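You operate a simulated robot arm through the tools that you are given. There is no shell and no other tool. Be economical: measure what you need, move in short steps, check, and stop when the job is done.

Carry out the task below with a simulated two-armed robot. There is one attempt and no reset: what you move stays moved.

Task
Stand the tall and the short jar to soak in the plugged sink.
Fine: plug in first, so that it does not run through into the bucket; then a litre or more from the chrome tap; tap shut again. Set down upright: tall jar, short jar.
Where things are to end (x, y in the base frame): tall jar within 0.06 m of [0.39, -0.12]; short jar within 0.06 m of [0.38, -0.02].

It is judged by the outcome, as a careful person would: the job done as asked, and still so three seconds after it is handed in. It fails if anything else is knocked over, pushed out of place, dropped, spilled or broken.

Robot
Two 7-joint arms with fingered hands on one trunk, on a base that drives. Base frame: it is fixed to the floor where the robot stands at the start and does not move with it; the origin is under the middle of the robot, x ahead of it, y to its left, z up; the surface under the hand at the start is at about z = 0.8. Readings come in m, degrees, newtons and seconds.
The left shoulder is at the start at [0.06, 0.177, 0.9], the right one opposite. Places, roughly: bottom of the sink [0.5, 0, 0.6]; carboy cap [0.6, 0.7, 1.3]; carboy tap [0.5, 0.7, 1.1]; chrome tap lever [0.7, 0.2, 1]; chrome tap spout [0.6, 0.2, 1]; concrete sink [0.6, 0, 0.5]; plug hole [0.6, 0, 0.6]; red tap wheel [0.7, -0.1, 1]; red valve lever [0.4, -0.2, 0.5]. Payload 4 kg a hand.
Tool frame (each hand has its own): the origin (TCP) lies between the finger pads and is the grasp point; the fingertips stand 0.037 m ahead of it; z points along the fingers, y is the line along which they close. The gripper opens to 0.124 m. The gripper's body begins 0.043 m behind the TCP. The gripper is a hand of 3 fingers: y runs from the thumb to the fingers, the wrist lies at [-0.015, -0.108, -0.202] in the tool frame.
Orientation is that of the tool frame in the base frame, as a unit quaternion [x, y, z, w]. With the fingers straight down and the wrist toward the robot, the tool's x, y and z point along [0, 1, 0], [1, 0, 0] and [0, 0, -1] of the base frame.

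Tools
- The arms move only by the tool nudge_tool. It takes "left_series", "right_series" or both (then of equal length, played together; a hand with none holds still); each is text: rows parted by semicolons, each of 6 numbers parted by spaces: the shift along the tool's x, y, z in units of 500 mm (1.0 is 500 mm), then the turn, a rotation vector about the tool's x, y, z in units of 120 degrees (1.0 is 120 degrees). In form: tx ty tz wx wy wz; .... A call has 1 to 8 rows; each row is the pose to reach, as a shift and turn from the pose commanded when the call began, along the tool's axes at that moment. A call with a number of a shift or a turn outside -1 to 1 is refused whole. Rows are played at 5 a second. More than 0.05 m and 8.6 degrees between two rows, and nothing of the call is played. A pose out of reach is approached as far as the arm can. The call stops where the force on the tool passes 40 N (or 10 N more than at its start, if that is more) or the arm is blocked; 0.2 s more then pass. In this call time passes only in rows, and 0.2 s behind the last. The reply holds the time, the measured pose of the TCP, the force on the tool along the base axes, the opening and the grip force, in the units named above and with some noise, with the torque about the TCP (base axes, N m) and any sound that the robot's microphone picked up.
- Cameras (640 x 400 px; columns grow to the right, rows downward): "scene" is now at [0.0489, 0.0244, 1.5497]; the picture's right is [0.30, -0.95, 0.00], its down [-0.63, -0.20, -0.75] and it looks along [0.71, 0.22, -0.67] (base axes); focal length 214 px, centre (320, 200). "left" rides on the left gripper at [-0.064, -0.076, -0.136] in its tool frame; the picture's right is [-0.84, -0.26, 0.48], its down [0.48, -0.76, 0.43] and it looks along [0.26, 0.60, 0.76] (tool axes); focal length 256 px, centre (320, 200). "right" rides on the right gripper at [0.064, -0.076, -0.137] in its tool frame; the picture's right is [-0.84, 0.26, -0.48], its down [-0.48, -0.76, 0.43] and it looks along [-0.26, 0.60, 0.76] (tool axes); focal length 256 px, centre (320, 200). There is no depth. A picture from a camera that has moved, and an enlarged one, comes with that camera's place and axes in the base frame and with its lens.
- snapshot(camera): a new picture of that camera. The clock stands still meanwhile.
- move_column(by): slides the trunk up (or, below 0, down) by that many m; the arms and the scene camera ride with it, the base frame stays. It gives what a move gives, with no picture.
- base_move(legs): drives the robot by 1 to 6 legs, each [ahead, left, turn to the left] in m, m and degrees, along the robot's own axes; the way and the turn of a leg run together, so that a leg with both is an arc; at most 1.5 m and 180 degrees a leg. The arms and the cameras ride along, it lands a little off, and it stops where it bumps. It gives what a move gives.
- finger_targets(index, middle, thumb_bend, thumb_turn, hand): sets how far each is bent, from 0 (flat) to 1 (curled in); at 0.3 the hand is open as for a grip, at 0.7 the pads meet at the TCP. One left out holds its place. A second passes; each finger stops where it meets its share of the squeeze, and holds until it gets a number again. It is the only way to open and close the hand. It gives what a move gives, with no picture; readings hold the bend of each and the force on the fingers (four entries, about 0 where the hand has none), thumb and palm. thumb_turn goes from beside the hand (0) to across from the fingers (1), as for a grip.
- aim_head(pan, tilt): turns the head with the scene camera to pan (to the left, within 86 degrees either way) and tilt (down, from -29 to 69), counted from straight ahead of the robot. It gives what a move gives.
- inspect(camera, box): a new picture of the part [left, top, right, bottom] of that camera's present view, enlarged. The clock stands still meanwhile.
- finish_job(): hands the job in; it is judged then, once.

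Work in short steps. Places have to be worked out from the pictures, the camera data and where the tool is seen: move nearer, look again, correct. Check each grasp and each placing, and mend what went wrong. You have 120 turns and 108 pictures in all, those below and enlarged ones among them. Open the grippers and draw the arms clear of the work before you hand the job in, unless the task says otherwise; then end with one line.

The tools are called after "Call:" as name(argument=value, ...) on one line, values as JSON. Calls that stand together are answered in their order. nudge_tool: Moves the arms, as the interface text tells. Its arguments: {"type":"object","properties":{"left_series":{"type":"string"},"right_series":{"type":"string"}},"required":[]} The other tools are called the same way: move_column (by) slides the trunk up or down; finger_targets (index, middle, thumb_bend, thumb_turn, hand) moves the fingers one by one; base_move (legs) drives the base; aim_head (pan, tilt) turns the head that bears the scene camera; snapshot (camera) takes a picture; inspect (camera, box) takes an enlarged picture of a part of a camera's view; finish_job () hands the job in.

At the start:

```text
time_s: 0.0
left_ee_pos: [0.5195, 0.3374, 1.4037]
left_tcp_rot: [0.707, 0.707, 0.0, 0.0]
left_wrist_force: [0.3, 0.1, 0.7]
left_wrist_torque: [0.01, -0.04, 0.03]
left_opening: 0.1234
left_finger_force: 0.0
left_shape: jaw
left_bend: [0.3, 0.3, 0.3, 0.98]
left_finger forces: [0.0, 0.0, 0.0, 0.0, 0.0, 0.0]
right_ee_pos: [0.5441, -0.1706, 1.4134]
right_tcp_rot: [0.707, 0.708, 0.0, -0.001]
right_wrist_force: [0.1, -1.1, -0.1]
right_wrist_torque: [0.02, 0.0, 0.02]
right_opening: 0.1238
right_finger_force: 0.1
right_shape: jaw
right_bend: [0.3, 0.3, 0.3, 0.98]
right_finger forces: [0.0, 0.0, 0.1, 0.0, 0.0, 0.1]
trunk travel left (down, up): [-0.425, 0.165]
robot x, y, heading: [-0.0005, -0.0009, 0.2]
head pan, tilt: [17.3, 41.7]
```

scene: 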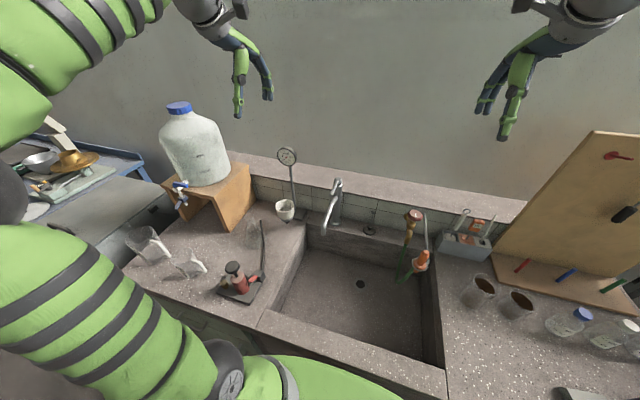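
right: 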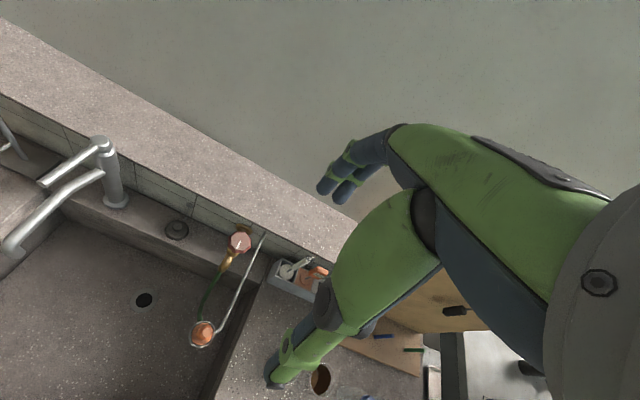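
left: 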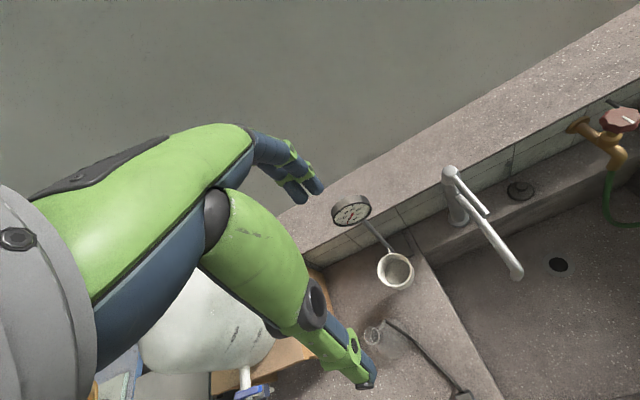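

I start by enlarging parts of the scene: the tap area and plug, and the jars on the right.

Call:
inspect(camera="scene", box=[270, 150, 470, 300])

Call:
inspect(camera="scene", box=[440, 240, 640, 400])

Call:
inspect(camera="scene", box=[110, 130, 330, 310])

Call:
aim_head(pan=-25, tilt=50)

Call:
snapshot(camera="scene")

```text
2.67 times, centred on (370, 225) of scene
camera zoom: at [0.0489, 0.0244, 1.5497], right [0.3, -0.95, 0.0], down [-0.63, -0.2, -0.75], along [0.71, 0.22, -0.67], focal length 572 px, centre (187, 133)
```

zoom: 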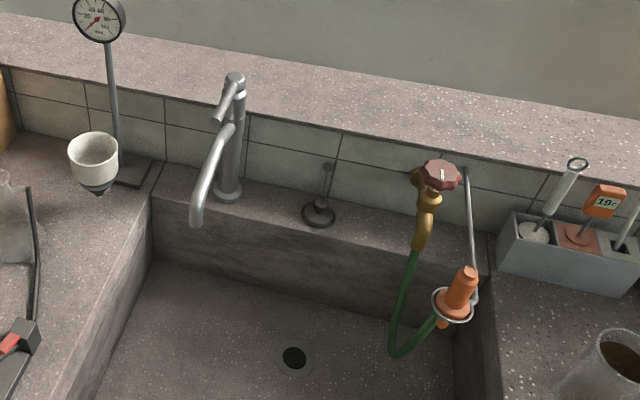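

```text
2.50 times, centred on (540, 320) of scene
camera zoom: at [0.0489, 0.0244, 1.5497], right [0.3, -0.95, 0.0], down [-0.63, -0.2, -0.75], along [0.71, 0.22, -0.67], focal length 536 px, centre (-230, -100)
```

zoom: 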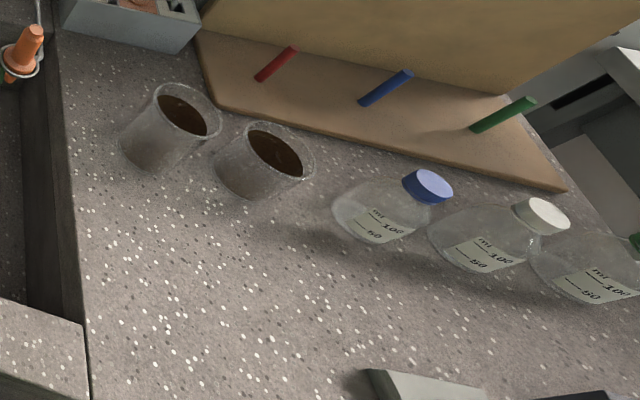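

```text
2.22 times, centred on (220, 220) of scene
camera zoom: at [0.0489, 0.0244, 1.5497], right [0.3, -0.95, 0.0], down [-0.63, -0.2, -0.75], along [0.71, 0.22, -0.67], focal length 477 px, centre (542, 156)
```

zoom: 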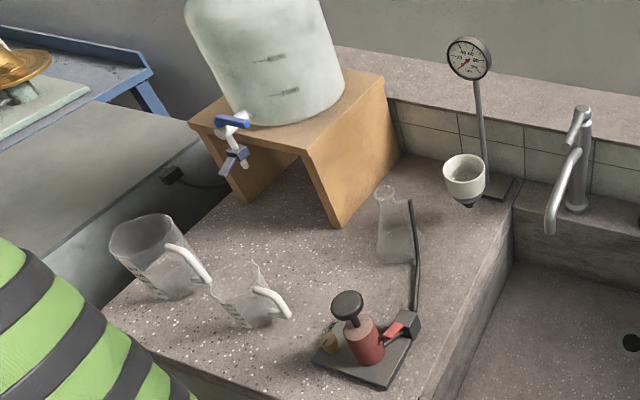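

```text
time_s: 1.1
left_ee_pos: [0.5191, 0.337, 1.4042]
left_tcp_rot: [0.707, 0.707, 0.0, 0.0]
left_wrist_force: [0.1, 0.6, -0.5]
left_wrist_torque: [-0.01, -0.02, 0.0]
left_opening: 0.1235
left_finger_force: 0.0
left_shape: jaw
left_bend: [0.3, 0.3, 0.3, 0.98]
left_finger forces: [0.0, 0.0, 0.0, 0.1, 0.0, 0.1]
right_ee_pos: [0.5446, -0.172, 1.4128]
right_tcp_rot: [0.707, 0.707, 0.0, -0.001]
right_wrist_force: [0.1, -0.1, 0.4]
right_wrist_torque: [0.02, -0.02, -0.04]
right_opening: 0.1236
right_finger_force: 0.0
right_shape: jaw
right_bend: [0.3, 0.3, 0.3, 0.98]
right_finger forces: [0.1, 0.1, 0.0, 0.0, 0.0, 0.1]
trunk travel left (down, up): [-0.425, 0.165]
robot x, y, heading: [-0.0019, -0.001, -0.2]
head pan, tilt: [-25.0, 50.0]
```

```text
101 pictures are left
camera scene: at [0.0386, -0.0331, 1.538], right [-0.42, -0.91, 0.0], down [-0.69, 0.32, -0.64], along [0.58, -0.27, -0.77], focal length 214 px, centre (320, 200)
```

scene: 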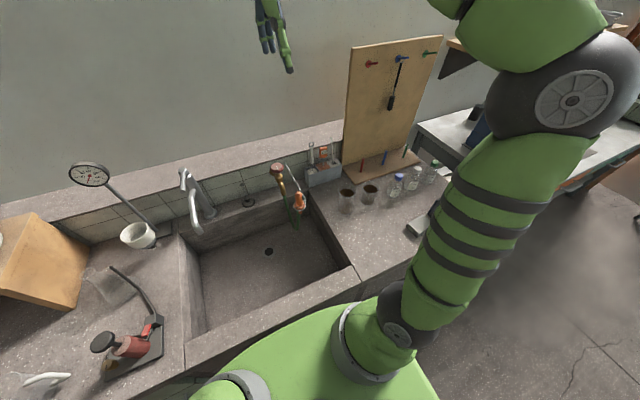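

The plug looks like a dark disc with a knob on the ledge behind the sink, and the two dirty jars are on the right counter. I look at the plug and jars closer.

Call:
inspect(camera="right", box=[80, 130, 280, 330])

Call:
inspect(camera="scene", box=[320, 140, 450, 240])

```text
2.00 times, centred on (180, 230) of right
camera zoom: at [0.468, -0.107, 1.5507], right [0.26, -0.84, 0.48], down [-0.76, -0.48, -0.43], along [0.6, -0.26, -0.76], focal length 512 px, centre (600, 140)
```

zoom: 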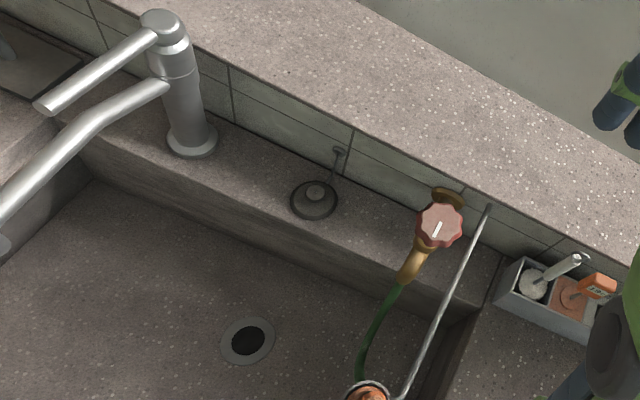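

```text
4.00 times, centred on (385, 190) of scene
camera zoom: at [0.0386, -0.0331, 1.538], right [-0.42, -0.91, 0.0], down [-0.69, 0.32, -0.64], along [0.58, -0.27, -0.77], focal length 858 px, centre (60, 240)
```

zoom: 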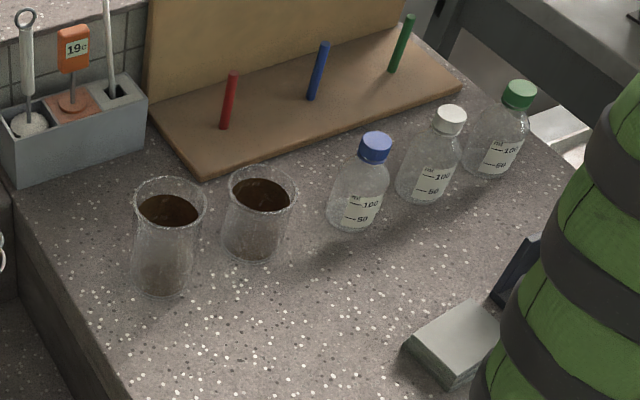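

Triangulating: plug knob ≈ (0.732, 0.002, 0.81), plug hole ≈ (0.560, -0.010, 0.60). I bring the right hand over the plug for a closer look.

Call:
nudge_tool(right_series="0.0425 0.0387 0.0775 0 0 0; 0.085 0.0775 0.155 0 0 0; 0.1275 0.1162 0.2325 0 0 0; 0.17 0.155 0.31 0 0 0; 0.2125 0.1937 0.3875 0 0 0; 0.255 0.2325 0.465 0 0 0; 0.2975 0.271 0.5425 0 0 0; 0.342 0.31 0.62 0 0 0")

Call:
aim_head(pan=0, tilt=42)

Call:
snapshot(camera="right")

Call:
snapshot(camera="scene")

```text
time_s: 2.9
left_ee_pos: [0.5191, 0.3386, 1.405]
left_tcp_rot: [0.706, 0.708, 0.001, 0.0]
left_wrist_force: [0.7, -0.1, -0.2]
left_wrist_torque: [-0.03, 0.03, -0.02]
left_opening: 0.1239
left_finger_force: 0.0
left_shape: jaw
left_bend: [0.3, 0.3, 0.3, 0.98]
left_finger forces: [0.0, 0.0, 0.0, 0.1, 0.0, 0.1]
right_ee_pos: [0.7, 0.0005, 1.1026]
right_tcp_rot: [0.707, 0.707, 0.0, 0.0]
right_wrist_force: [-0.3, 0.2, -0.5]
right_wrist_torque: [-0.01, -0.02, -0.03]
right_opening: 0.1237
right_finger_force: 0.0
right_shape: jaw
right_bend: [0.3, 0.3, 0.3, 0.98]
right_finger forces: [0.0, 0.0, 0.1, 0.0, 0.0, 0.0]
trunk travel left (down, up): [-0.425, 0.165]
robot x, y, heading: [0.002, 0.0009, -0.2]
head pan, tilt: [-25.0, 50.0]
```

```text
time_s: 3.8
left_ee_pos: [0.5188, 0.338, 1.404]
left_tcp_rot: [0.707, 0.707, 0.0, 0.0]
left_wrist_force: [-0.5, -0.3, 0.2]
left_wrist_torque: [0.03, -0.01, -0.01]
left_opening: 0.1235
left_finger_force: 0.0
left_shape: jaw
left_bend: [0.3, 0.3, 0.3, 0.98]
left_finger forces: [0.0, 0.0, 0.0, 0.1, 0.0, 0.1]
right_ee_pos: [0.6984, -0.0007, 1.1046]
right_tcp_rot: [0.707, 0.707, 0.0, 0.0]
right_wrist_force: [0.1, 0.4, 0.1]
right_wrist_torque: [0.01, 0.02, -0.01]
right_opening: 0.1238
right_finger_force: 0.1
right_shape: jaw
right_bend: [0.3, 0.3, 0.3, 0.98]
right_finger forces: [0.1, 0.0, 0.0, 0.1, 0.0, 0.0]
trunk travel left (down, up): [-0.425, 0.165]
robot x, y, heading: [-0.0008, -0.0027, 0.1]
head pan, tilt: [0.0, 42.0]
```

```text
98 pictures are left
camera right: at [0.6228, 0.0634, 1.2419], right [0.26, -0.84, 0.48], down [-0.76, -0.48, -0.43], along [0.6, -0.26, -0.76], focal length 256 px, centre (320, 200)
```

right: 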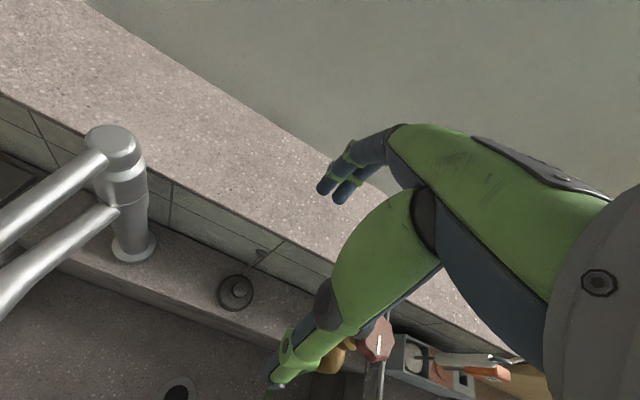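

```text
97 pictures are left
camera scene: at [0.0524, -0.0007, 1.5492], right [0.0, -1.0, 0.0], down [-0.67, 0.0, -0.74], along [0.74, 0.0, -0.67], focal length 214 px, centre (320, 200)
```

scene: 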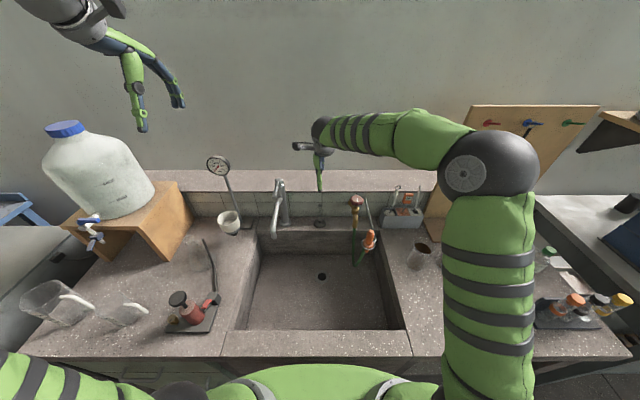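

I zoom on the plug from the right wrist camera for shape and wall clearance.

Call:
inspect(camera="right", box=[160, 210, 320, 330])

Call:
inspect(camera="scene", box=[260, 140, 420, 260])

```text
3.33 times, centred on (240, 270) of right
camera zoom: at [0.6228, 0.0634, 1.2419], right [0.26, -0.84, 0.48], down [-0.76, -0.48, -0.43], along [0.6, -0.26, -0.76], focal length 853 px, centre (587, -33)
```

zoom: 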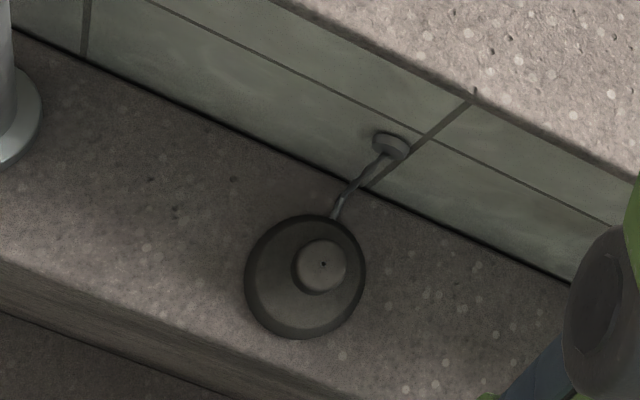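

```text
3.33 times, centred on (340, 200) of scene
camera zoom: at [0.0524, -0.0007, 1.5492], right [0.0, -1.0, 0.0], down [-0.67, 0.0, -0.74], along [0.74, 0.0, -0.67], focal length 715 px, centre (253, 200)
```

zoom: 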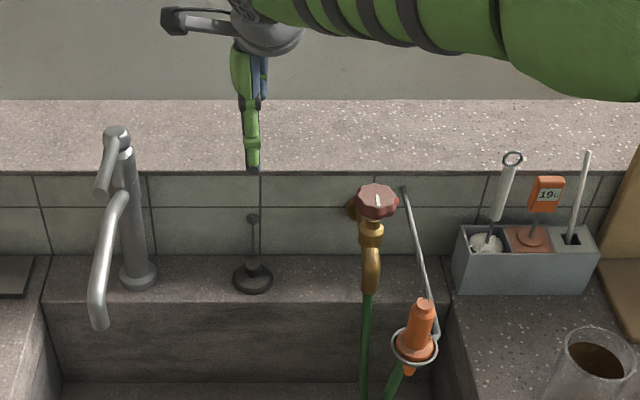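

Knob ≈ (0.728, -0.003, 0.81), ledge ≈ 0.775, wall at x≈0.78, red wheel at (0.71, -0.15, 0.95). Closing along base y is needed to clear the wall, so I turn the hand about vertical by 68°.

Call:
nudge_tool(right_series="0 0 0 0 0 -0.071; 0 0 0 0 0 -0.142; 0 0 0 0 0 -0.213; 0 0 0 0 0 -0.284; 0 0 0 0 0 -0.355; 0 0 0 0 0 -0.426; 0 0 0 0 0 -0.497; 0 0 0 0 0 -0.568")

Call:
finger_targets(hand="right", index=0.48, middle=0.48, thumb_bend=0.48)

Call:
nudge_tool(right_series="0 0 0 0.062 0 0; 0 0 0 0.125 0 0")

Call:
snapshot(camera="right")

Call:
snapshot(camera="scene")

```text
time_s: 5.6
left_ee_pos: [0.5187, 0.3384, 1.4033]
left_tcp_rot: [0.708, 0.707, 0.0, 0.0]
left_wrist_force: [0.6, -0.7, -0.1]
left_wrist_torque: [0.02, 0.0, -0.01]
left_opening: 0.1237
left_finger_force: 0.0
left_shape: jaw
left_bend: [0.3, 0.3, 0.3, 0.98]
left_finger forces: [0.0, 0.0, 0.0, 0.0, 0.0, 0.1]
right_ee_pos: [0.6987, 0.0, 1.1039]
right_tcp_rot: [0.189, 0.982, 0.0, -0.001]
right_wrist_force: [0.3, 1.1, -0.4]
right_wrist_torque: [0.0, -0.03, 0.0]
right_opening: 0.1238
right_finger_force: 0.1
right_shape: jaw
right_bend: [0.3, 0.3, 0.3, 0.98]
right_finger forces: [0.1, 0.0, 0.0, 0.0, 0.0, 0.1]
trunk travel left (down, up): [-0.425, 0.165]
robot x, y, heading: [-0.0028, -0.0001, 0.1]
head pan, tilt: [0.0, 42.0]
```

```text
time_s: 6.6
left_ee_pos: [0.5185, 0.3376, 1.404]
left_tcp_rot: [0.707, 0.707, 0.0, 0.0]
left_wrist_force: [0.4, 0.1, 0.7]
left_wrist_torque: [-0.04, -0.04, 0.02]
left_opening: 0.1239
left_finger_force: 0.0
left_shape: jaw
left_bend: [0.3, 0.3, 0.3, 0.98]
left_finger forces: [0.1, 0.0, 0.0, 0.0, 0.1, 0.0]
right_ee_pos: [0.6996, 0.0003, 1.1037]
right_tcp_rot: [0.189, 0.982, 0.0, 0.0]
right_wrist_force: [0.9, 0.1, 0.0]
right_wrist_torque: [-0.01, 0.03, 0.01]
right_opening: 0.0688
right_finger_force: 0.0
right_shape: fingers
right_bend: [0.48, 0.48, 0.48, 0.98]
right_finger forces: [0.0, 0.0, 0.1, 0.1, 0.0, 0.1]
trunk travel left (down, up): [-0.425, 0.165]
robot x, y, heading: [-0.0039, 0.0024, 0.1]
head pan, tilt: [0.0, 42.0]
```

```text
time_s: 7.2
left_ee_pos: [0.5198, 0.3389, 1.405]
left_tcp_rot: [0.707, 0.707, -0.001, 0.0]
left_wrist_force: [-1.0, -0.8, -0.1]
left_wrist_torque: [-0.01, 0.03, -0.01]
left_opening: 0.124
left_finger_force: 0.1
left_shape: jaw
left_bend: [0.3, 0.3, 0.3, 0.98]
left_finger forces: [0.0, 0.0, 0.0, 0.0, 0.1, 0.0]
right_ee_pos: [0.6982, -0.001, 1.1038]
right_tcp_rot: [0.188, 0.973, -0.129, -0.025]
right_wrist_force: [-0.2, 0.6, 0.1]
right_wrist_torque: [0.0, 0.02, 0.01]
right_opening: 0.0687
right_finger_force: 0.0
right_shape: fingers
right_bend: [0.48, 0.48, 0.48, 0.98]
right_finger forces: [0.1, 0.0, 0.0, 0.0, 0.1, 0.0]
trunk travel left (down, up): [-0.425, 0.165]
robot x, y, heading: [0.0044, -0.0008, -0.3]
head pan, tilt: [0.0, 42.0]
```

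```text
94 pictures are left
camera right: at [0.6261, -0.0113, 1.2559], right [0.92, 0.03, 0.4], down [0.13, -0.97, -0.22], along [0.38, 0.26, -0.89], focal length 256 px, centre (320, 200)
```

right: 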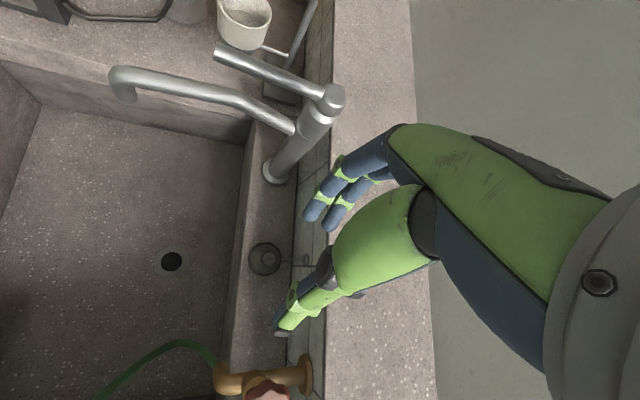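

```text
93 pictures are left
camera scene: at [0.0527, 0.0, 1.5492], right [0.0, -1.0, 0.0], down [-0.67, 0.0, -0.74], along [0.74, 0.0, -0.67], focal length 214 px, centre (320, 200)
```

scene: 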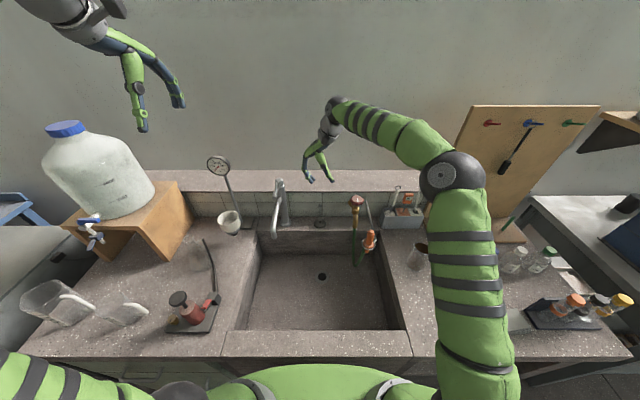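

Hand turned and partly closed as intended; knob from this view at about (0.72–0.73, 0.00). I descend to TCP z≈0.87 above it.

Call:
nudge_tool(right_series="-0.01 0.0286 0.089 0 0 0; -0.02 0.057 0.178 0 0 0; -0.03 0.0858 0.267 0 0 0; -0.04 0.1144 0.3565 0 0 0; -0.049 0.143 0.4456 0 0 0")

Call:
snapshot(camera="right")

Call:
inspect(camera="scene", box=[250, 150, 410, 260])

```text
time_s: 8.4
left_ee_pos: [0.518, 0.3386, 1.4049]
left_tcp_rot: [0.708, 0.707, 0.0, 0.0]
left_wrist_force: [-0.1, 0.4, 0.5]
left_wrist_torque: [0.01, 0.03, 0.02]
left_opening: 0.1236
left_finger_force: 0.0
left_shape: jaw
left_bend: [0.3, 0.3, 0.3, 0.98]
left_finger forces: [0.0, 0.1, 0.1, 0.1, 0.1, 0.0]
right_ee_pos: [0.7271, 0.0012, 0.8693]
right_tcp_rot: [0.187, 0.973, -0.129, -0.025]
right_wrist_force: [-0.6, 0.8, 0.1]
right_wrist_torque: [-0.02, 0.02, 0.02]
right_opening: 0.0686
right_finger_force: 0.1
right_shape: fingers
right_bend: [0.48, 0.48, 0.48, 0.98]
right_finger forces: [0.0, 0.1, 0.0, 0.1, 0.0, 0.1]
trunk travel left (down, up): [-0.425, 0.165]
robot x, y, heading: [-0.003, 0.0004, 0.2]
head pan, tilt: [0.0, 42.0]
```

```text
92 pictures are left
camera right: at [0.6539, -0.0095, 1.0217], right [0.92, 0.03, 0.4], down [0.13, -0.97, -0.22], along [0.38, 0.26, -0.89], focal length 256 px, centre (320, 200)
```

right: 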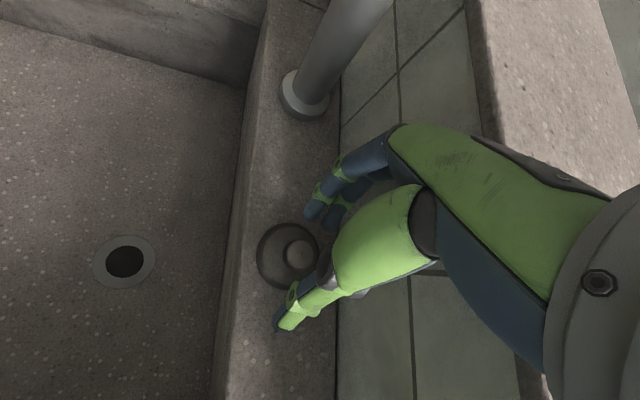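

```text
3.64 times, centred on (330, 205) of scene
camera zoom: at [0.0532, -0.0006, 1.5493], right [0.0, -1.0, 0.0], down [-0.67, 0.0, -0.74], along [0.74, 0.0, -0.67], focal length 780 px, centre (284, 182)
```

zoom: 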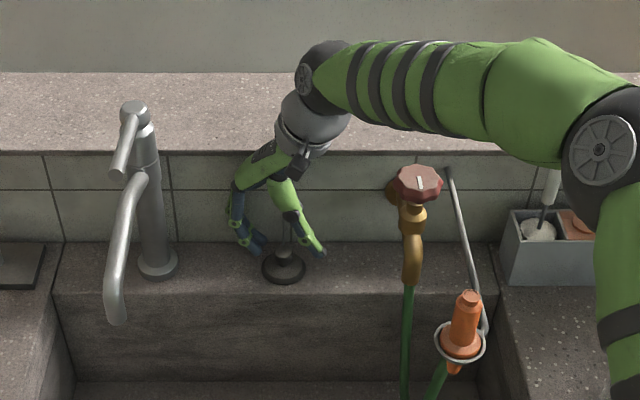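

Knob at (0.727, 0.001), well between thumb and fingers. I lower by 4 cm and close on the knob.

Call:
nudge_tool(right_series="0 0.0107 0.04 0 0 0; 0 0.0213 0.079 0 0 0")

Call:
inspect(camera="right", box=[220, 150, 420, 350])

```text
time_s: 9.0
left_ee_pos: [0.518, 0.3371, 1.4047]
left_tcp_rot: [0.707, 0.707, 0.0, 0.0]
left_wrist_force: [1.1, -0.2, -0.7]
left_wrist_torque: [0.01, 0.0, 0.0]
left_opening: 0.1238
left_finger_force: 0.1
left_shape: jaw
left_bend: [0.3, 0.3, 0.3, 0.98]
left_finger forces: [0.1, 0.1, 0.0, 0.0, 0.0, 0.0]
right_ee_pos: [0.7301, 0.0091, 0.8489]
right_tcp_rot: [0.189, 0.975, -0.118, -0.019]
right_wrist_force: [-7.7, 0.8, 19.3]
right_wrist_torque: [0.45, 0.24, 0.15]
right_opening: 0.0606
right_finger_force: 9.7
right_shape: fingers
right_bend: [0.51, 0.5, 0.48, 0.98]
right_finger forces: [15.0, 4.9, 0.1, 0.0, 0.0, 0.1]
trunk travel left (down, up): [-0.425, 0.165]
robot x, y, heading: [0.0002, -0.0032, -0.2]
head pan, tilt: [0.0, 42.0]
stopped in row 2 (right hand): the force on the tool passed its limit at 49 N (the readings are from after the stop); the commanded pose is now the measured one
```

```text
2.00 times, centred on (320, 250) of right
camera zoom: at [0.6539, -0.0043, 0.9994], right [0.91, 0.03, 0.41], down [0.14, -0.96, -0.24], along [0.39, 0.27, -0.88], focal length 512 px, centre (320, 100)
```

zoom: 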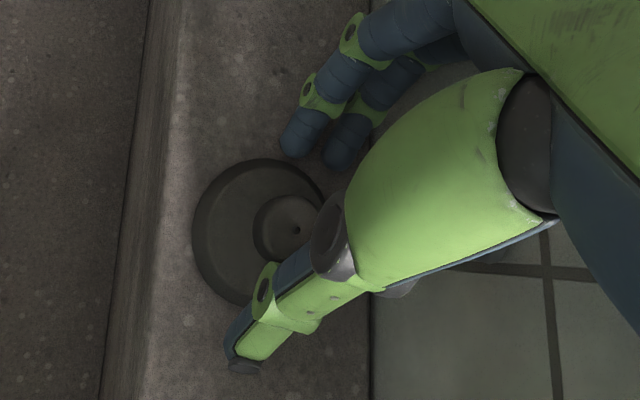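

The index finger touched down on the ledge/disc because of the tilt. I back up 2 cm and take out most of the tilt so thumb and fingers are level.

Call:
nudge_tool(right_series="0 -0.0104 -0.039 0 0 0; 0 -0.0104 -0.039 -0.056 0 0; 0 -0.0104 -0.039 -0.11 0 0")

Call:
finger_targets(hand="right", index=0.52, middle=0.52, thumb_bend=0.52)

Call:
inspect(camera="right", box=[220, 150, 420, 350])

Call:
inspect(camera="scene", box=[270, 170, 370, 240])

```text
time_s: 9.8
left_ee_pos: [0.5187, 0.3383, 1.4048]
left_tcp_rot: [0.707, 0.707, 0.0, -0.001]
left_wrist_force: [0.5, 0.5, 0.2]
left_wrist_torque: [0.02, 0.01, 0.02]
left_opening: 0.1235
left_finger_force: 0.0
left_shape: jaw
left_bend: [0.3, 0.3, 0.3, 0.98]
left_finger forces: [0.1, 0.0, 0.0, 0.0, 0.0, 0.0]
right_ee_pos: [0.7294, 0.0076, 0.8643]
right_tcp_rot: [0.19, 0.982, -0.007, 0.002]
right_wrist_force: [0.7, -1.0, -0.1]
right_wrist_torque: [-0.01, -0.02, 0.01]
right_opening: 0.0681
right_finger_force: 0.0
right_shape: fingers
right_bend: [0.48, 0.48, 0.48, 0.98]
right_finger forces: [0.0, 0.0, 0.1, 0.1, 0.0, 0.0]
trunk travel left (down, up): [-0.425, 0.165]
robot x, y, heading: [-0.0003, -0.0, 0.2]
head pan, tilt: [0.0, 42.0]
```

```text
time_s: 10.8
left_ee_pos: [0.5186, 0.3385, 1.4046]
left_tcp_rot: [0.708, 0.707, 0.001, -0.001]
left_wrist_force: [0.3, 0.0, 0.1]
left_wrist_torque: [0.03, 0.0, 0.0]
left_opening: 0.1236
left_finger_force: 0.0
left_shape: jaw
left_bend: [0.3, 0.3, 0.3, 0.98]
left_finger forces: [0.0, 0.0, 0.0, 0.0, 0.0, 0.0]
right_ee_pos: [0.7288, 0.0079, 0.8663]
right_tcp_rot: [0.19, 0.982, -0.007, 0.003]
right_wrist_force: [0.6, 0.3, 0.0]
right_wrist_torque: [-0.01, 0.0, 0.0]
right_opening: 0.0561
right_finger_force: 0.0
right_shape: fingers
right_bend: [0.52, 0.52, 0.52, 0.98]
right_finger forces: [0.1, 0.0, 0.0, 0.1, 0.0, 0.1]
trunk travel left (down, up): [-0.425, 0.165]
robot x, y, heading: [-0.0041, -0.0015, -0.1]
head pan, tilt: [0.0, 42.0]
```

```text
2.00 times, centred on (320, 250) of right
camera zoom: at [0.642, -0.0366, 1.003], right [0.87, -0.07, 0.49], down [0.17, -0.89, -0.42], along [0.46, 0.45, -0.77], focal length 512 px, centre (320, 100)
```

zoom: 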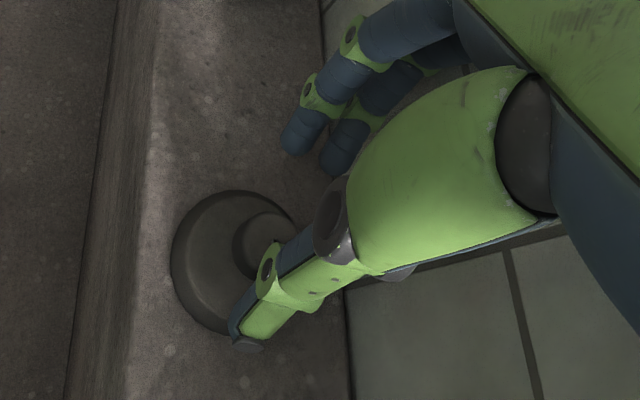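

```text
5.71 times, centred on (320, 205) of scene
camera zoom: at [0.0526, -0.0005, 1.5492], right [0.0, -1.0, 0.0], down [-0.67, 0.0, -0.74], along [0.74, 0.0, -0.67], focal length 1226 px, centre (320, 171)
```

zoom: 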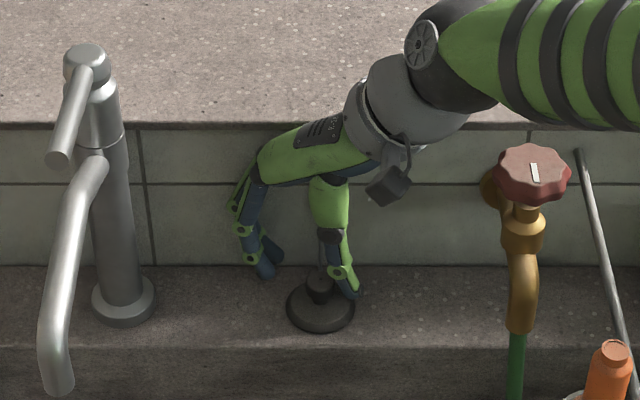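

Level now; hand sits ~8 mm too far in y. I correct that and descend 2 cm in small steps.

Call:
nudge_tool(right_series="-0.002 -0.0163 0 0 0 0; -0.002 -0.0163 0.02 0 0 0; -0.002 -0.0163 0.04 0 0 0")

Call:
inspect(camera="scene", box=[270, 170, 370, 240])

```text
time_s: 11.6
left_ee_pos: [0.5186, 0.3379, 1.4049]
left_tcp_rot: [0.707, 0.707, 0.0, -0.001]
left_wrist_force: [0.6, -0.3, 0.1]
left_wrist_torque: [-0.01, 0.01, -0.01]
left_opening: 0.1236
left_finger_force: 0.0
left_shape: jaw
left_bend: [0.3, 0.3, 0.3, 0.98]
left_finger forces: [0.0, 0.0, 0.1, 0.0, 0.0, 0.0]
right_ee_pos: [0.728, -0.001, 0.8442]
right_tcp_rot: [0.19, 0.982, -0.008, 0.002]
right_wrist_force: [-0.2, -0.9, 0.0]
right_wrist_torque: [-0.01, -0.01, 0.02]
right_opening: 0.0562
right_finger_force: 0.0
right_shape: fingers
right_bend: [0.52, 0.52, 0.52, 0.98]
right_finger forces: [0.0, 0.0, 0.1, 0.0, 0.0, 0.1]
trunk travel left (down, up): [-0.425, 0.165]
robot x, y, heading: [0.0041, -0.0018, -0.2]
head pan, tilt: [0.0, 42.0]
```

```text
5.71 times, centred on (320, 205) of scene
camera zoom: at [0.0528, -0.0005, 1.5493], right [0.0, -1.0, 0.0], down [-0.67, 0.0, -0.74], along [0.74, 0.0, -0.67], focal length 1226 px, centre (320, 171)
```

zoom: 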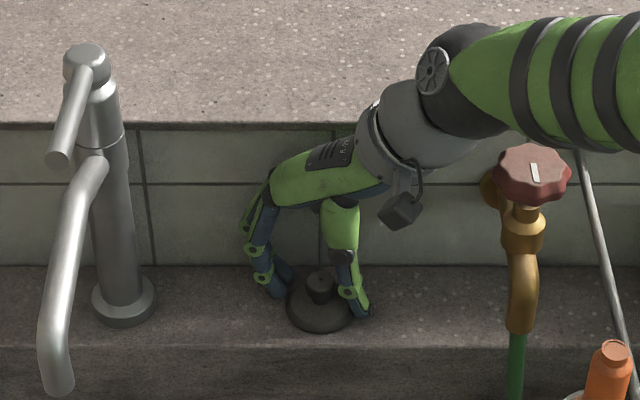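

Knob is between the tips. I go down 6 mm more and close.

Call:
nudge_tool(right_series="0 0 0.012 0 0 0")

Call:
finger_targets(hand="right", index=0.75, middle=0.75, thumb_bend=0.75)

Call:
inspect(camera="scene", box=[270, 170, 370, 240])

```text
time_s: 12.0
left_ee_pos: [0.5175, 0.3376, 1.4052]
left_tcp_rot: [0.707, 0.707, 0.0, -0.001]
left_wrist_force: [-0.3, -0.1, -0.9]
left_wrist_torque: [0.0, 0.03, 0.01]
left_opening: 0.1238
left_finger_force: 0.0
left_shape: jaw
left_bend: [0.3, 0.3, 0.3, 0.98]
left_finger forces: [0.0, 0.0, 0.0, 0.1, 0.1, 0.0]
right_ee_pos: [0.727, 0.0004, 0.8425]
right_tcp_rot: [0.191, 0.982, -0.006, 0.004]
right_wrist_force: [-2.2, 1.7, 16.2]
right_wrist_torque: [0.56, -0.01, 0.06]
right_opening: 0.0554
right_finger_force: 8.1
right_shape: fingers
right_bend: [0.52, 0.52, 0.52, 0.98]
right_finger forces: [13.2, 2.4, 0.0, 0.0, 0.5, 0.0]
trunk travel left (down, up): [-0.425, 0.165]
robot x, y, heading: [0.0024, 0.004, -0.1]
head pan, tilt: [0.0, 42.0]
```

```text
time_s: 13.0
left_ee_pos: [0.5169, 0.3396, 1.4045]
left_tcp_rot: [0.708, 0.707, 0.0, 0.001]
left_wrist_force: [0.3, -1.2, -0.2]
left_wrist_torque: [-0.01, 0.0, 0.0]
left_opening: 0.1235
left_finger_force: 0.1
left_shape: jaw
left_bend: [0.3, 0.3, 0.3, 0.98]
left_finger forces: [0.0, 0.0, 0.0, 0.0, 0.0, 0.0]
right_ee_pos: [0.7289, -0.0001, 0.8421]
right_tcp_rot: [0.191, 0.982, -0.006, 0.005]
right_wrist_force: [7.8, 6.1, 35.0]
right_wrist_torque: [1.21, -0.58, -0.1]
right_opening: 0.0447
right_finger_force: 35.6
right_shape: fingers
right_bend: [0.54, 0.59, 0.61, 0.96]
right_finger forces: [23.3, 21.6, 0.0, 0.0, 25.1, 0.1]
trunk travel left (down, up): [-0.425, 0.165]
robot x, y, heading: [0.0043, 0.0017, -0.1]
head pan, tilt: [0.0, 42.0]
```

```text
5.71 times, centred on (320, 205) of scene
camera zoom: at [0.0504, -0.0001, 1.5496], right [0.0, -1.0, 0.0], down [-0.67, 0.0, -0.74], along [0.74, 0.0, -0.67], focal length 1226 px, centre (320, 171)
```

zoom: 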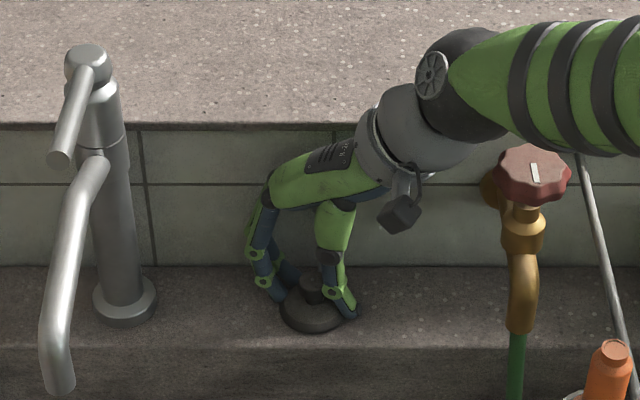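

The index is jammed on the plug's disc. I open slightly, lift 6 mm, and close again.

Call:
finger_targets(hand="right", index=0.52, middle=0.52, thumb_bend=0.52)

Call:
nudge_tool(right_series="0 0 -0.01 0 0 0; 0 0 -0.016 0 0 0")

Call:
finger_targets(hand="right", index=0.75, middle=0.75, thumb_bend=0.75)

Call:
inspect(camera="scene", box=[270, 170, 370, 240])

Call:
inspect(camera="right", box=[220, 150, 420, 350])

```text
time_s: 14.0
left_ee_pos: [0.5161, 0.3386, 1.4036]
left_tcp_rot: [0.707, 0.707, 0.001, 0.0]
left_wrist_force: [-0.6, -0.4, -0.1]
left_wrist_torque: [0.02, 0.03, 0.05]
left_opening: 0.1238
left_finger_force: 0.0
left_shape: jaw
left_bend: [0.3, 0.3, 0.3, 0.98]
left_finger forces: [0.0, 0.0, 0.0, 0.1, 0.1, 0.0]
right_ee_pos: [0.7261, -0.001, 0.8416]
right_tcp_rot: [0.189, 0.982, -0.006, 0.004]
right_wrist_force: [-1.4, 0.0, 35.2]
right_wrist_torque: [1.22, -0.09, 0.04]
right_opening: 0.0543
right_finger_force: 18.0
right_shape: fingers
right_bend: [0.51, 0.53, 0.52, 0.97]
right_finger forces: [31.1, 3.8, 0.1, 0.0, 0.8, 0.0]
trunk travel left (down, up): [-0.425, 0.165]
robot x, y, heading: [0.0006, -0.0003, 0.1]
head pan, tilt: [0.0, 42.0]
```

```text
time_s: 14.6
left_ee_pos: [0.5179, 0.3388, 1.4045]
left_tcp_rot: [0.707, 0.707, 0.0, 0.0]
left_wrist_force: [0.3, -0.5, -0.9]
left_wrist_torque: [0.02, 0.01, -0.01]
left_opening: 0.1237
left_finger_force: 0.0
left_shape: jaw
left_bend: [0.3, 0.3, 0.3, 0.98]
left_finger forces: [0.0, 0.1, 0.1, 0.0, 0.1, 0.0]
right_ee_pos: [0.7251, -0.0023, 0.8436]
right_tcp_rot: [0.188, 0.982, -0.011, 0.001]
right_wrist_force: [-0.7, 0.2, 1.9]
right_wrist_torque: [0.13, -0.03, -0.01]
right_opening: 0.056
right_finger_force: 0.6
right_shape: fingers
right_bend: [0.52, 0.52, 0.52, 0.97]
right_finger forces: [2.4, 0.1, 0.0, 0.1, 0.0, 0.0]
trunk travel left (down, up): [-0.425, 0.165]
robot x, y, heading: [0.0022, 0.0013, -0.2]
head pan, tilt: [0.0, 42.0]
```

```text
time_s: 15.6
left_ee_pos: [0.5178, 0.3385, 1.4043]
left_tcp_rot: [0.707, 0.707, 0.0, 0.0]
left_wrist_force: [0.4, -0.5, 0.1]
left_wrist_torque: [0.03, -0.03, 0.02]
left_opening: 0.1238
left_finger_force: 0.1
left_shape: jaw
left_bend: [0.3, 0.3, 0.3, 0.98]
left_finger forces: [0.1, 0.0, 0.0, 0.0, 0.0, 0.0]
right_ee_pos: [0.7281, -0.0016, 0.8471]
right_tcp_rot: [0.19, 0.982, -0.008, 0.002]
right_wrist_force: [0.7, -0.1, -1.0]
right_wrist_torque: [0.01, 0.07, 0.0]
right_opening: 0.0426
right_finger_force: 22.6
right_shape: fingers
right_bend: [0.58, 0.61, 0.61, 0.96]
right_finger forces: [9.2, 12.2, 0.0, 0.0, 23.2, 0.1]
trunk travel left (down, up): [-0.425, 0.165]
robot x, y, heading: [0.0009, 0.0026, -0.0]
head pan, tilt: [0.0, 42.0]
```

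```text
5.71 times, centred on (320, 205) of scene
camera zoom: at [0.0527, -0.0004, 1.5492], right [0.0, -1.0, 0.0], down [-0.67, 0.0, -0.74], along [0.74, 0.0, -0.67], focal length 1226 px, centre (320, 171)
```

zoom: 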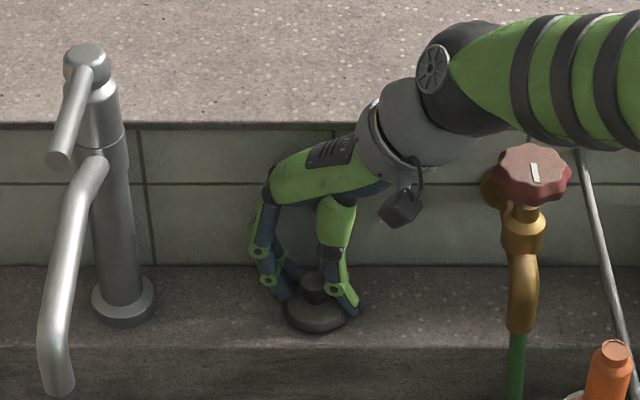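

```text
2.00 times, centred on (320, 250) of right
camera zoom: at [0.64, -0.045, 0.9848], right [0.87, -0.07, 0.48], down [0.17, -0.89, -0.42], along [0.46, 0.45, -0.77], focal length 512 px, centre (320, 100)
```

zoom: 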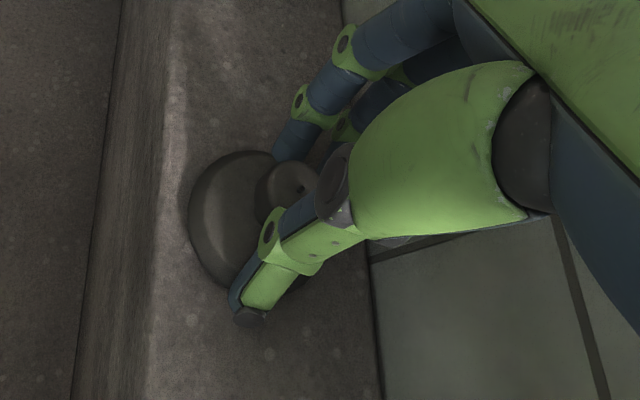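

A firm grip (22 N) on the knob. I lift 4 cm and check.

Call:
nudge_tool(right_series="0 0 -0.03 0 0 0; 0 0 -0.08 0 0 0")

Call:
inspect(camera="scene", box=[270, 170, 370, 240])

```text
time_s: 16.2
left_ee_pos: [0.5192, 0.3382, 1.4039]
left_tcp_rot: [0.707, 0.707, 0.0, 0.0]
left_wrist_force: [-0.1, -0.7, 0.1]
left_wrist_torque: [0.01, 0.01, 0.0]
left_opening: 0.1239
left_finger_force: 0.0
left_shape: jaw
left_bend: [0.3, 0.3, 0.3, 0.98]
left_finger forces: [0.1, 0.1, 0.0, 0.1, 0.1, 0.0]
right_ee_pos: [0.7278, 0.0007, 0.8861]
right_tcp_rot: [0.19, 0.982, -0.007, 0.001]
right_wrist_force: [0.1, -0.6, -0.2]
right_wrist_torque: [0.01, -0.01, 0.0]
right_opening: 0.0424
right_finger_force: 22.1
right_shape: fingers
right_bend: [0.58, 0.61, 0.61, 0.96]
right_finger forces: [9.2, 12.3, 0.0, 0.1, 23.2, 0.1]
trunk travel left (down, up): [-0.425, 0.165]
robot x, y, heading: [0.0016, 0.0002, 0.0]
head pan, tilt: [0.0, 42.0]
```

```text
5.71 times, centred on (320, 205) of scene
camera zoom: at [0.0523, -0.0003, 1.5492], right [0.0, -1.0, 0.0], down [-0.67, 0.0, -0.74], along [0.74, 0.0, -0.67], focal length 1226 px, centre (320, 171)
```

zoom: 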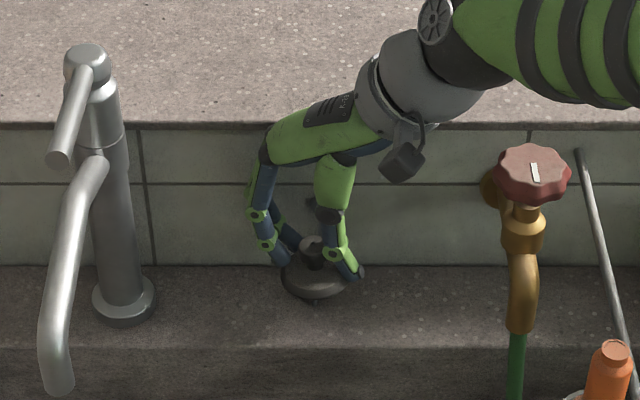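

The plug is in hand. I carry it over the hole, turning the wrist back by 34° to stay clear of the spray holder.

Call:
nudge_tool(right_series="0.061 -0.028 -0.02 0 0 0.057; 0.122 -0.057 -0.02 0 0 0.114; 0.183 -0.085 -0.02 0 0 0.17; 0.244 -0.114 -0.02 0 0 0.227; 0.305 -0.142 -0.02 0 0 0.283")

Call:
inspect(camera="scene", box=[240, 170, 400, 290])

Call:
inspect(camera="right", box=[160, 100, 460, 400])

```text
time_s: 17.4
left_ee_pos: [0.5182, 0.3389, 1.4045]
left_tcp_rot: [0.707, 0.707, 0.0, 0.0]
left_wrist_force: [-0.2, 0.7, -0.1]
left_wrist_torque: [-0.01, -0.04, -0.01]
left_opening: 0.1235
left_finger_force: 0.1
left_shape: jaw
left_bend: [0.3, 0.3, 0.3, 0.98]
left_finger forces: [0.1, 0.0, 0.0, 0.0, 0.0, 0.0]
right_ee_pos: [0.56, -0.0097, 0.8963]
right_tcp_rot: [0.469, 0.883, -0.006, 0.005]
right_wrist_force: [0.0, 0.0, -0.3]
right_wrist_torque: [0.0, -0.02, -0.02]
right_opening: 0.0419
right_finger_force: 21.8
right_shape: fingers
right_bend: [0.58, 0.61, 0.61, 0.96]
right_finger forces: [9.8, 12.6, 0.0, 0.0, 22.1, 0.1]
trunk travel left (down, up): [-0.425, 0.165]
robot x, y, heading: [0.0013, -0.0002, -0.2]
head pan, tilt: [0.0, 42.0]
```

```text
3.33 times, centred on (320, 230) of scene
camera zoom: at [0.0519, 0.0001, 1.5493], right [0.0, -1.0, 0.0], down [-0.67, 0.0, -0.74], along [0.74, 0.0, -0.67], focal length 715 px, centre (320, 100)
```

zoom: 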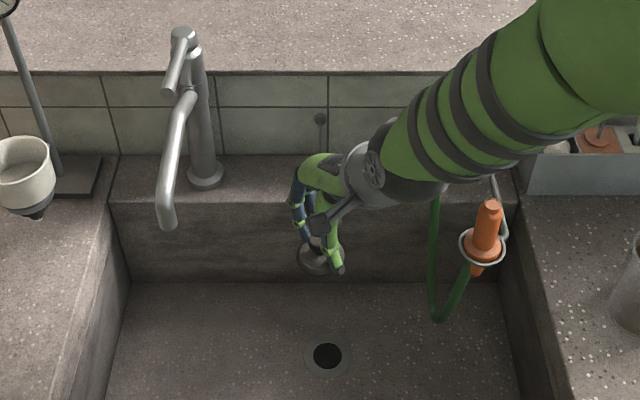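

```text
1.33 times, centred on (310, 250) of right
camera zoom: at [0.4602, 0.0041, 1.0339], right [0.68, -0.54, 0.49], down [-0.36, -0.83, -0.42], along [0.64, 0.11, -0.76], focal length 341 px, centre (333, 133)
```

zoom: 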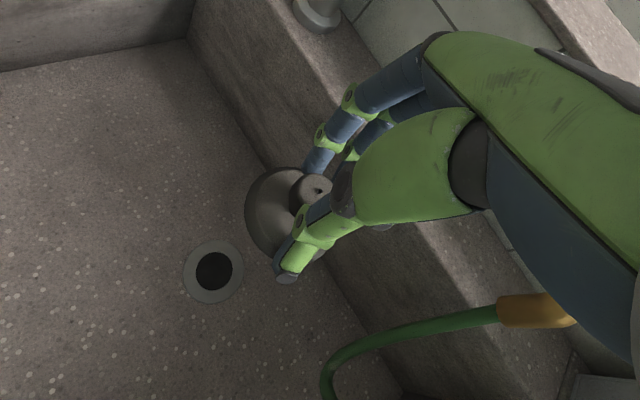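

Plug centre hangs ≈(0.562, 0.000) vs. hole (0.561, -0.011), so I shift y by -0.01 and descend to TCP z≈0.70.

Call:
nudge_tool(right_series="-0.0155 -0.013 0.07 0 0 0; -0.0155 -0.013 0.15 0 0 0; -0.0155 -0.013 0.23 0 0 0; -0.0155 -0.013 0.31 0 0 0; -0.0155 -0.013 0.38 0 0 0")

Call:
inspect(camera="scene", box=[280, 230, 380, 300])

Call:
inspect(camera="right", box=[160, 150, 360, 350])

```text
time_s: 18.6
left_ee_pos: [0.5192, 0.3377, 1.4038]
left_tcp_rot: [0.707, 0.707, 0.0, -0.001]
left_wrist_force: [0.9, -0.6, -0.8]
left_wrist_torque: [0.0, 0.0, 0.01]
left_opening: 0.1238
left_finger_force: 0.0
left_shape: jaw
left_bend: [0.3, 0.3, 0.3, 0.98]
left_finger forces: [0.1, 0.0, 0.0, 0.0, 0.0, 0.0]
right_ee_pos: [0.5588, -0.0221, 0.7061]
right_tcp_rot: [0.468, 0.884, -0.007, 0.005]
right_wrist_force: [-0.5, 0.1, 0.1]
right_wrist_torque: [0.03, 0.01, -0.02]
right_opening: 0.042
right_finger_force: 22.3
right_shape: fingers
right_bend: [0.58, 0.61, 0.61, 0.96]
right_finger forces: [10.2, 12.8, 0.0, 0.0, 21.4, 0.0]
trunk travel left (down, up): [-0.425, 0.165]
robot x, y, heading: [0.0013, -0.0022, 0.3]
head pan, tilt: [0.0, 42.0]
```

```text
5.71 times, centred on (330, 265) of scene
camera zoom: at [0.053, -0.0004, 1.5493], right [0.0, -1.0, 0.0], down [-0.67, 0.0, -0.74], along [0.74, 0.0, -0.67], focal length 1226 px, centre (263, -171)
```

zoom: 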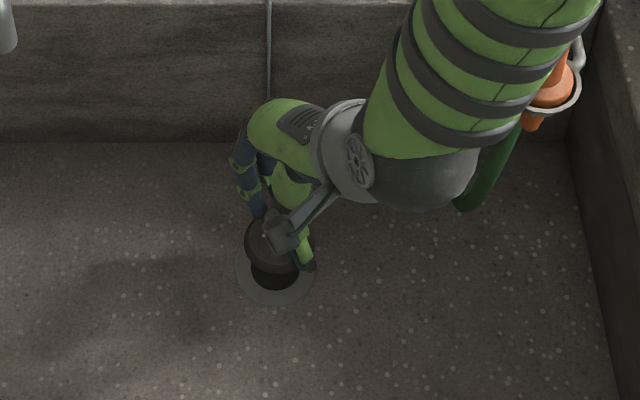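

```text
2.00 times, centred on (260, 250) of right
camera zoom: at [0.4604, -0.0091, 0.843], right [0.68, -0.54, 0.49], down [-0.36, -0.83, -0.42], along [0.64, 0.11, -0.76], focal length 512 px, centre (440, 100)
```

zoom: 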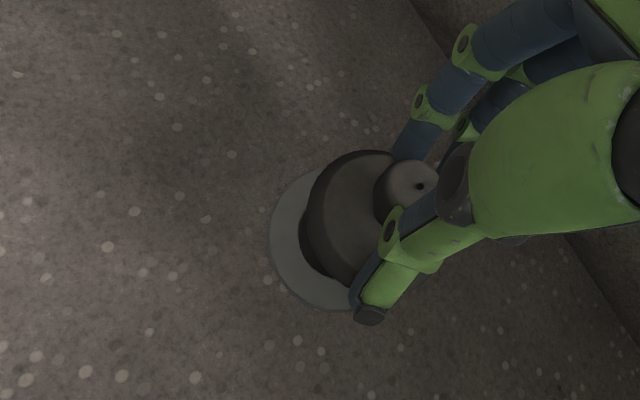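

Plug ≈ (0.559, -0.0065) over hole (0.561, -0.011). I nudge y by -0.004 and lower 3 cm.

Call:
nudge_tool(right_series="-0.009 -0.001 0 0 0 0; -0.009 -0.001 0.03 0 0 0; -0.009 -0.001 0.06 0 0 0")

Call:
inspect(camera="scene", box=[280, 230, 380, 300])

Call:
inspect(camera="right", box=[160, 150, 360, 350])

```text
time_s: 19.4
left_ee_pos: [0.5179, 0.3382, 1.4047]
left_tcp_rot: [0.707, 0.708, -0.001, 0.0]
left_wrist_force: [-0.6, 0.1, -0.5]
left_wrist_torque: [-0.03, 0.02, -0.02]
left_opening: 0.1236
left_finger_force: 0.0
left_shape: jaw
left_bend: [0.3, 0.3, 0.3, 0.98]
left_finger forces: [0.0, 0.0, 0.0, 0.0, 0.0, 0.1]
right_ee_pos: [0.5612, -0.0269, 0.6772]
right_tcp_rot: [0.468, 0.883, -0.007, 0.005]
right_wrist_force: [0.8, -1.0, 0.0]
right_wrist_torque: [-0.02, 0.0, -0.02]
right_opening: 0.0418
right_finger_force: 22.2
right_shape: fingers
right_bend: [0.58, 0.61, 0.61, 0.96]
right_finger forces: [10.3, 12.7, 0.1, 0.0, 21.3, 0.1]
trunk travel left (down, up): [-0.425, 0.165]
robot x, y, heading: [0.0022, 0.0012, -0.3]
head pan, tilt: [0.0, 42.0]
```

```text
5.71 times, centred on (330, 265) of scene
camera zoom: at [0.0528, -0.0004, 1.5493], right [0.0, -1.0, 0.0], down [-0.67, 0.0, -0.74], along [0.74, 0.0, -0.67], focal length 1226 px, centre (263, -171)
```

zoom: 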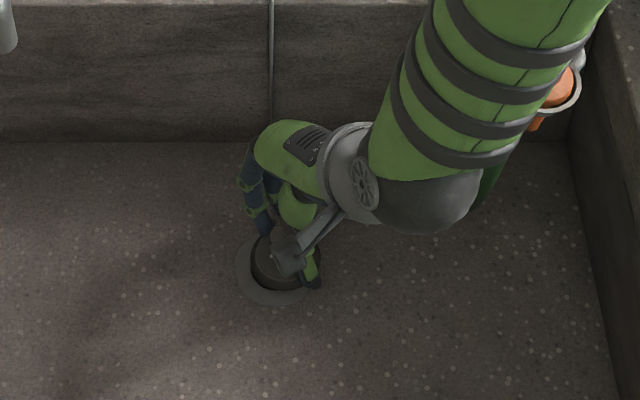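

```text
2.00 times, centred on (260, 250) of right
camera zoom: at [0.4621, -0.014, 0.8138], right [0.68, -0.54, 0.49], down [-0.36, -0.83, -0.42], along [0.64, 0.11, -0.76], focal length 512 px, centre (440, 100)
```

zoom: 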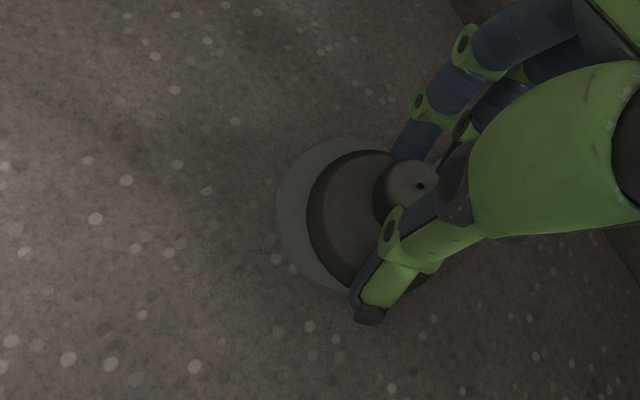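

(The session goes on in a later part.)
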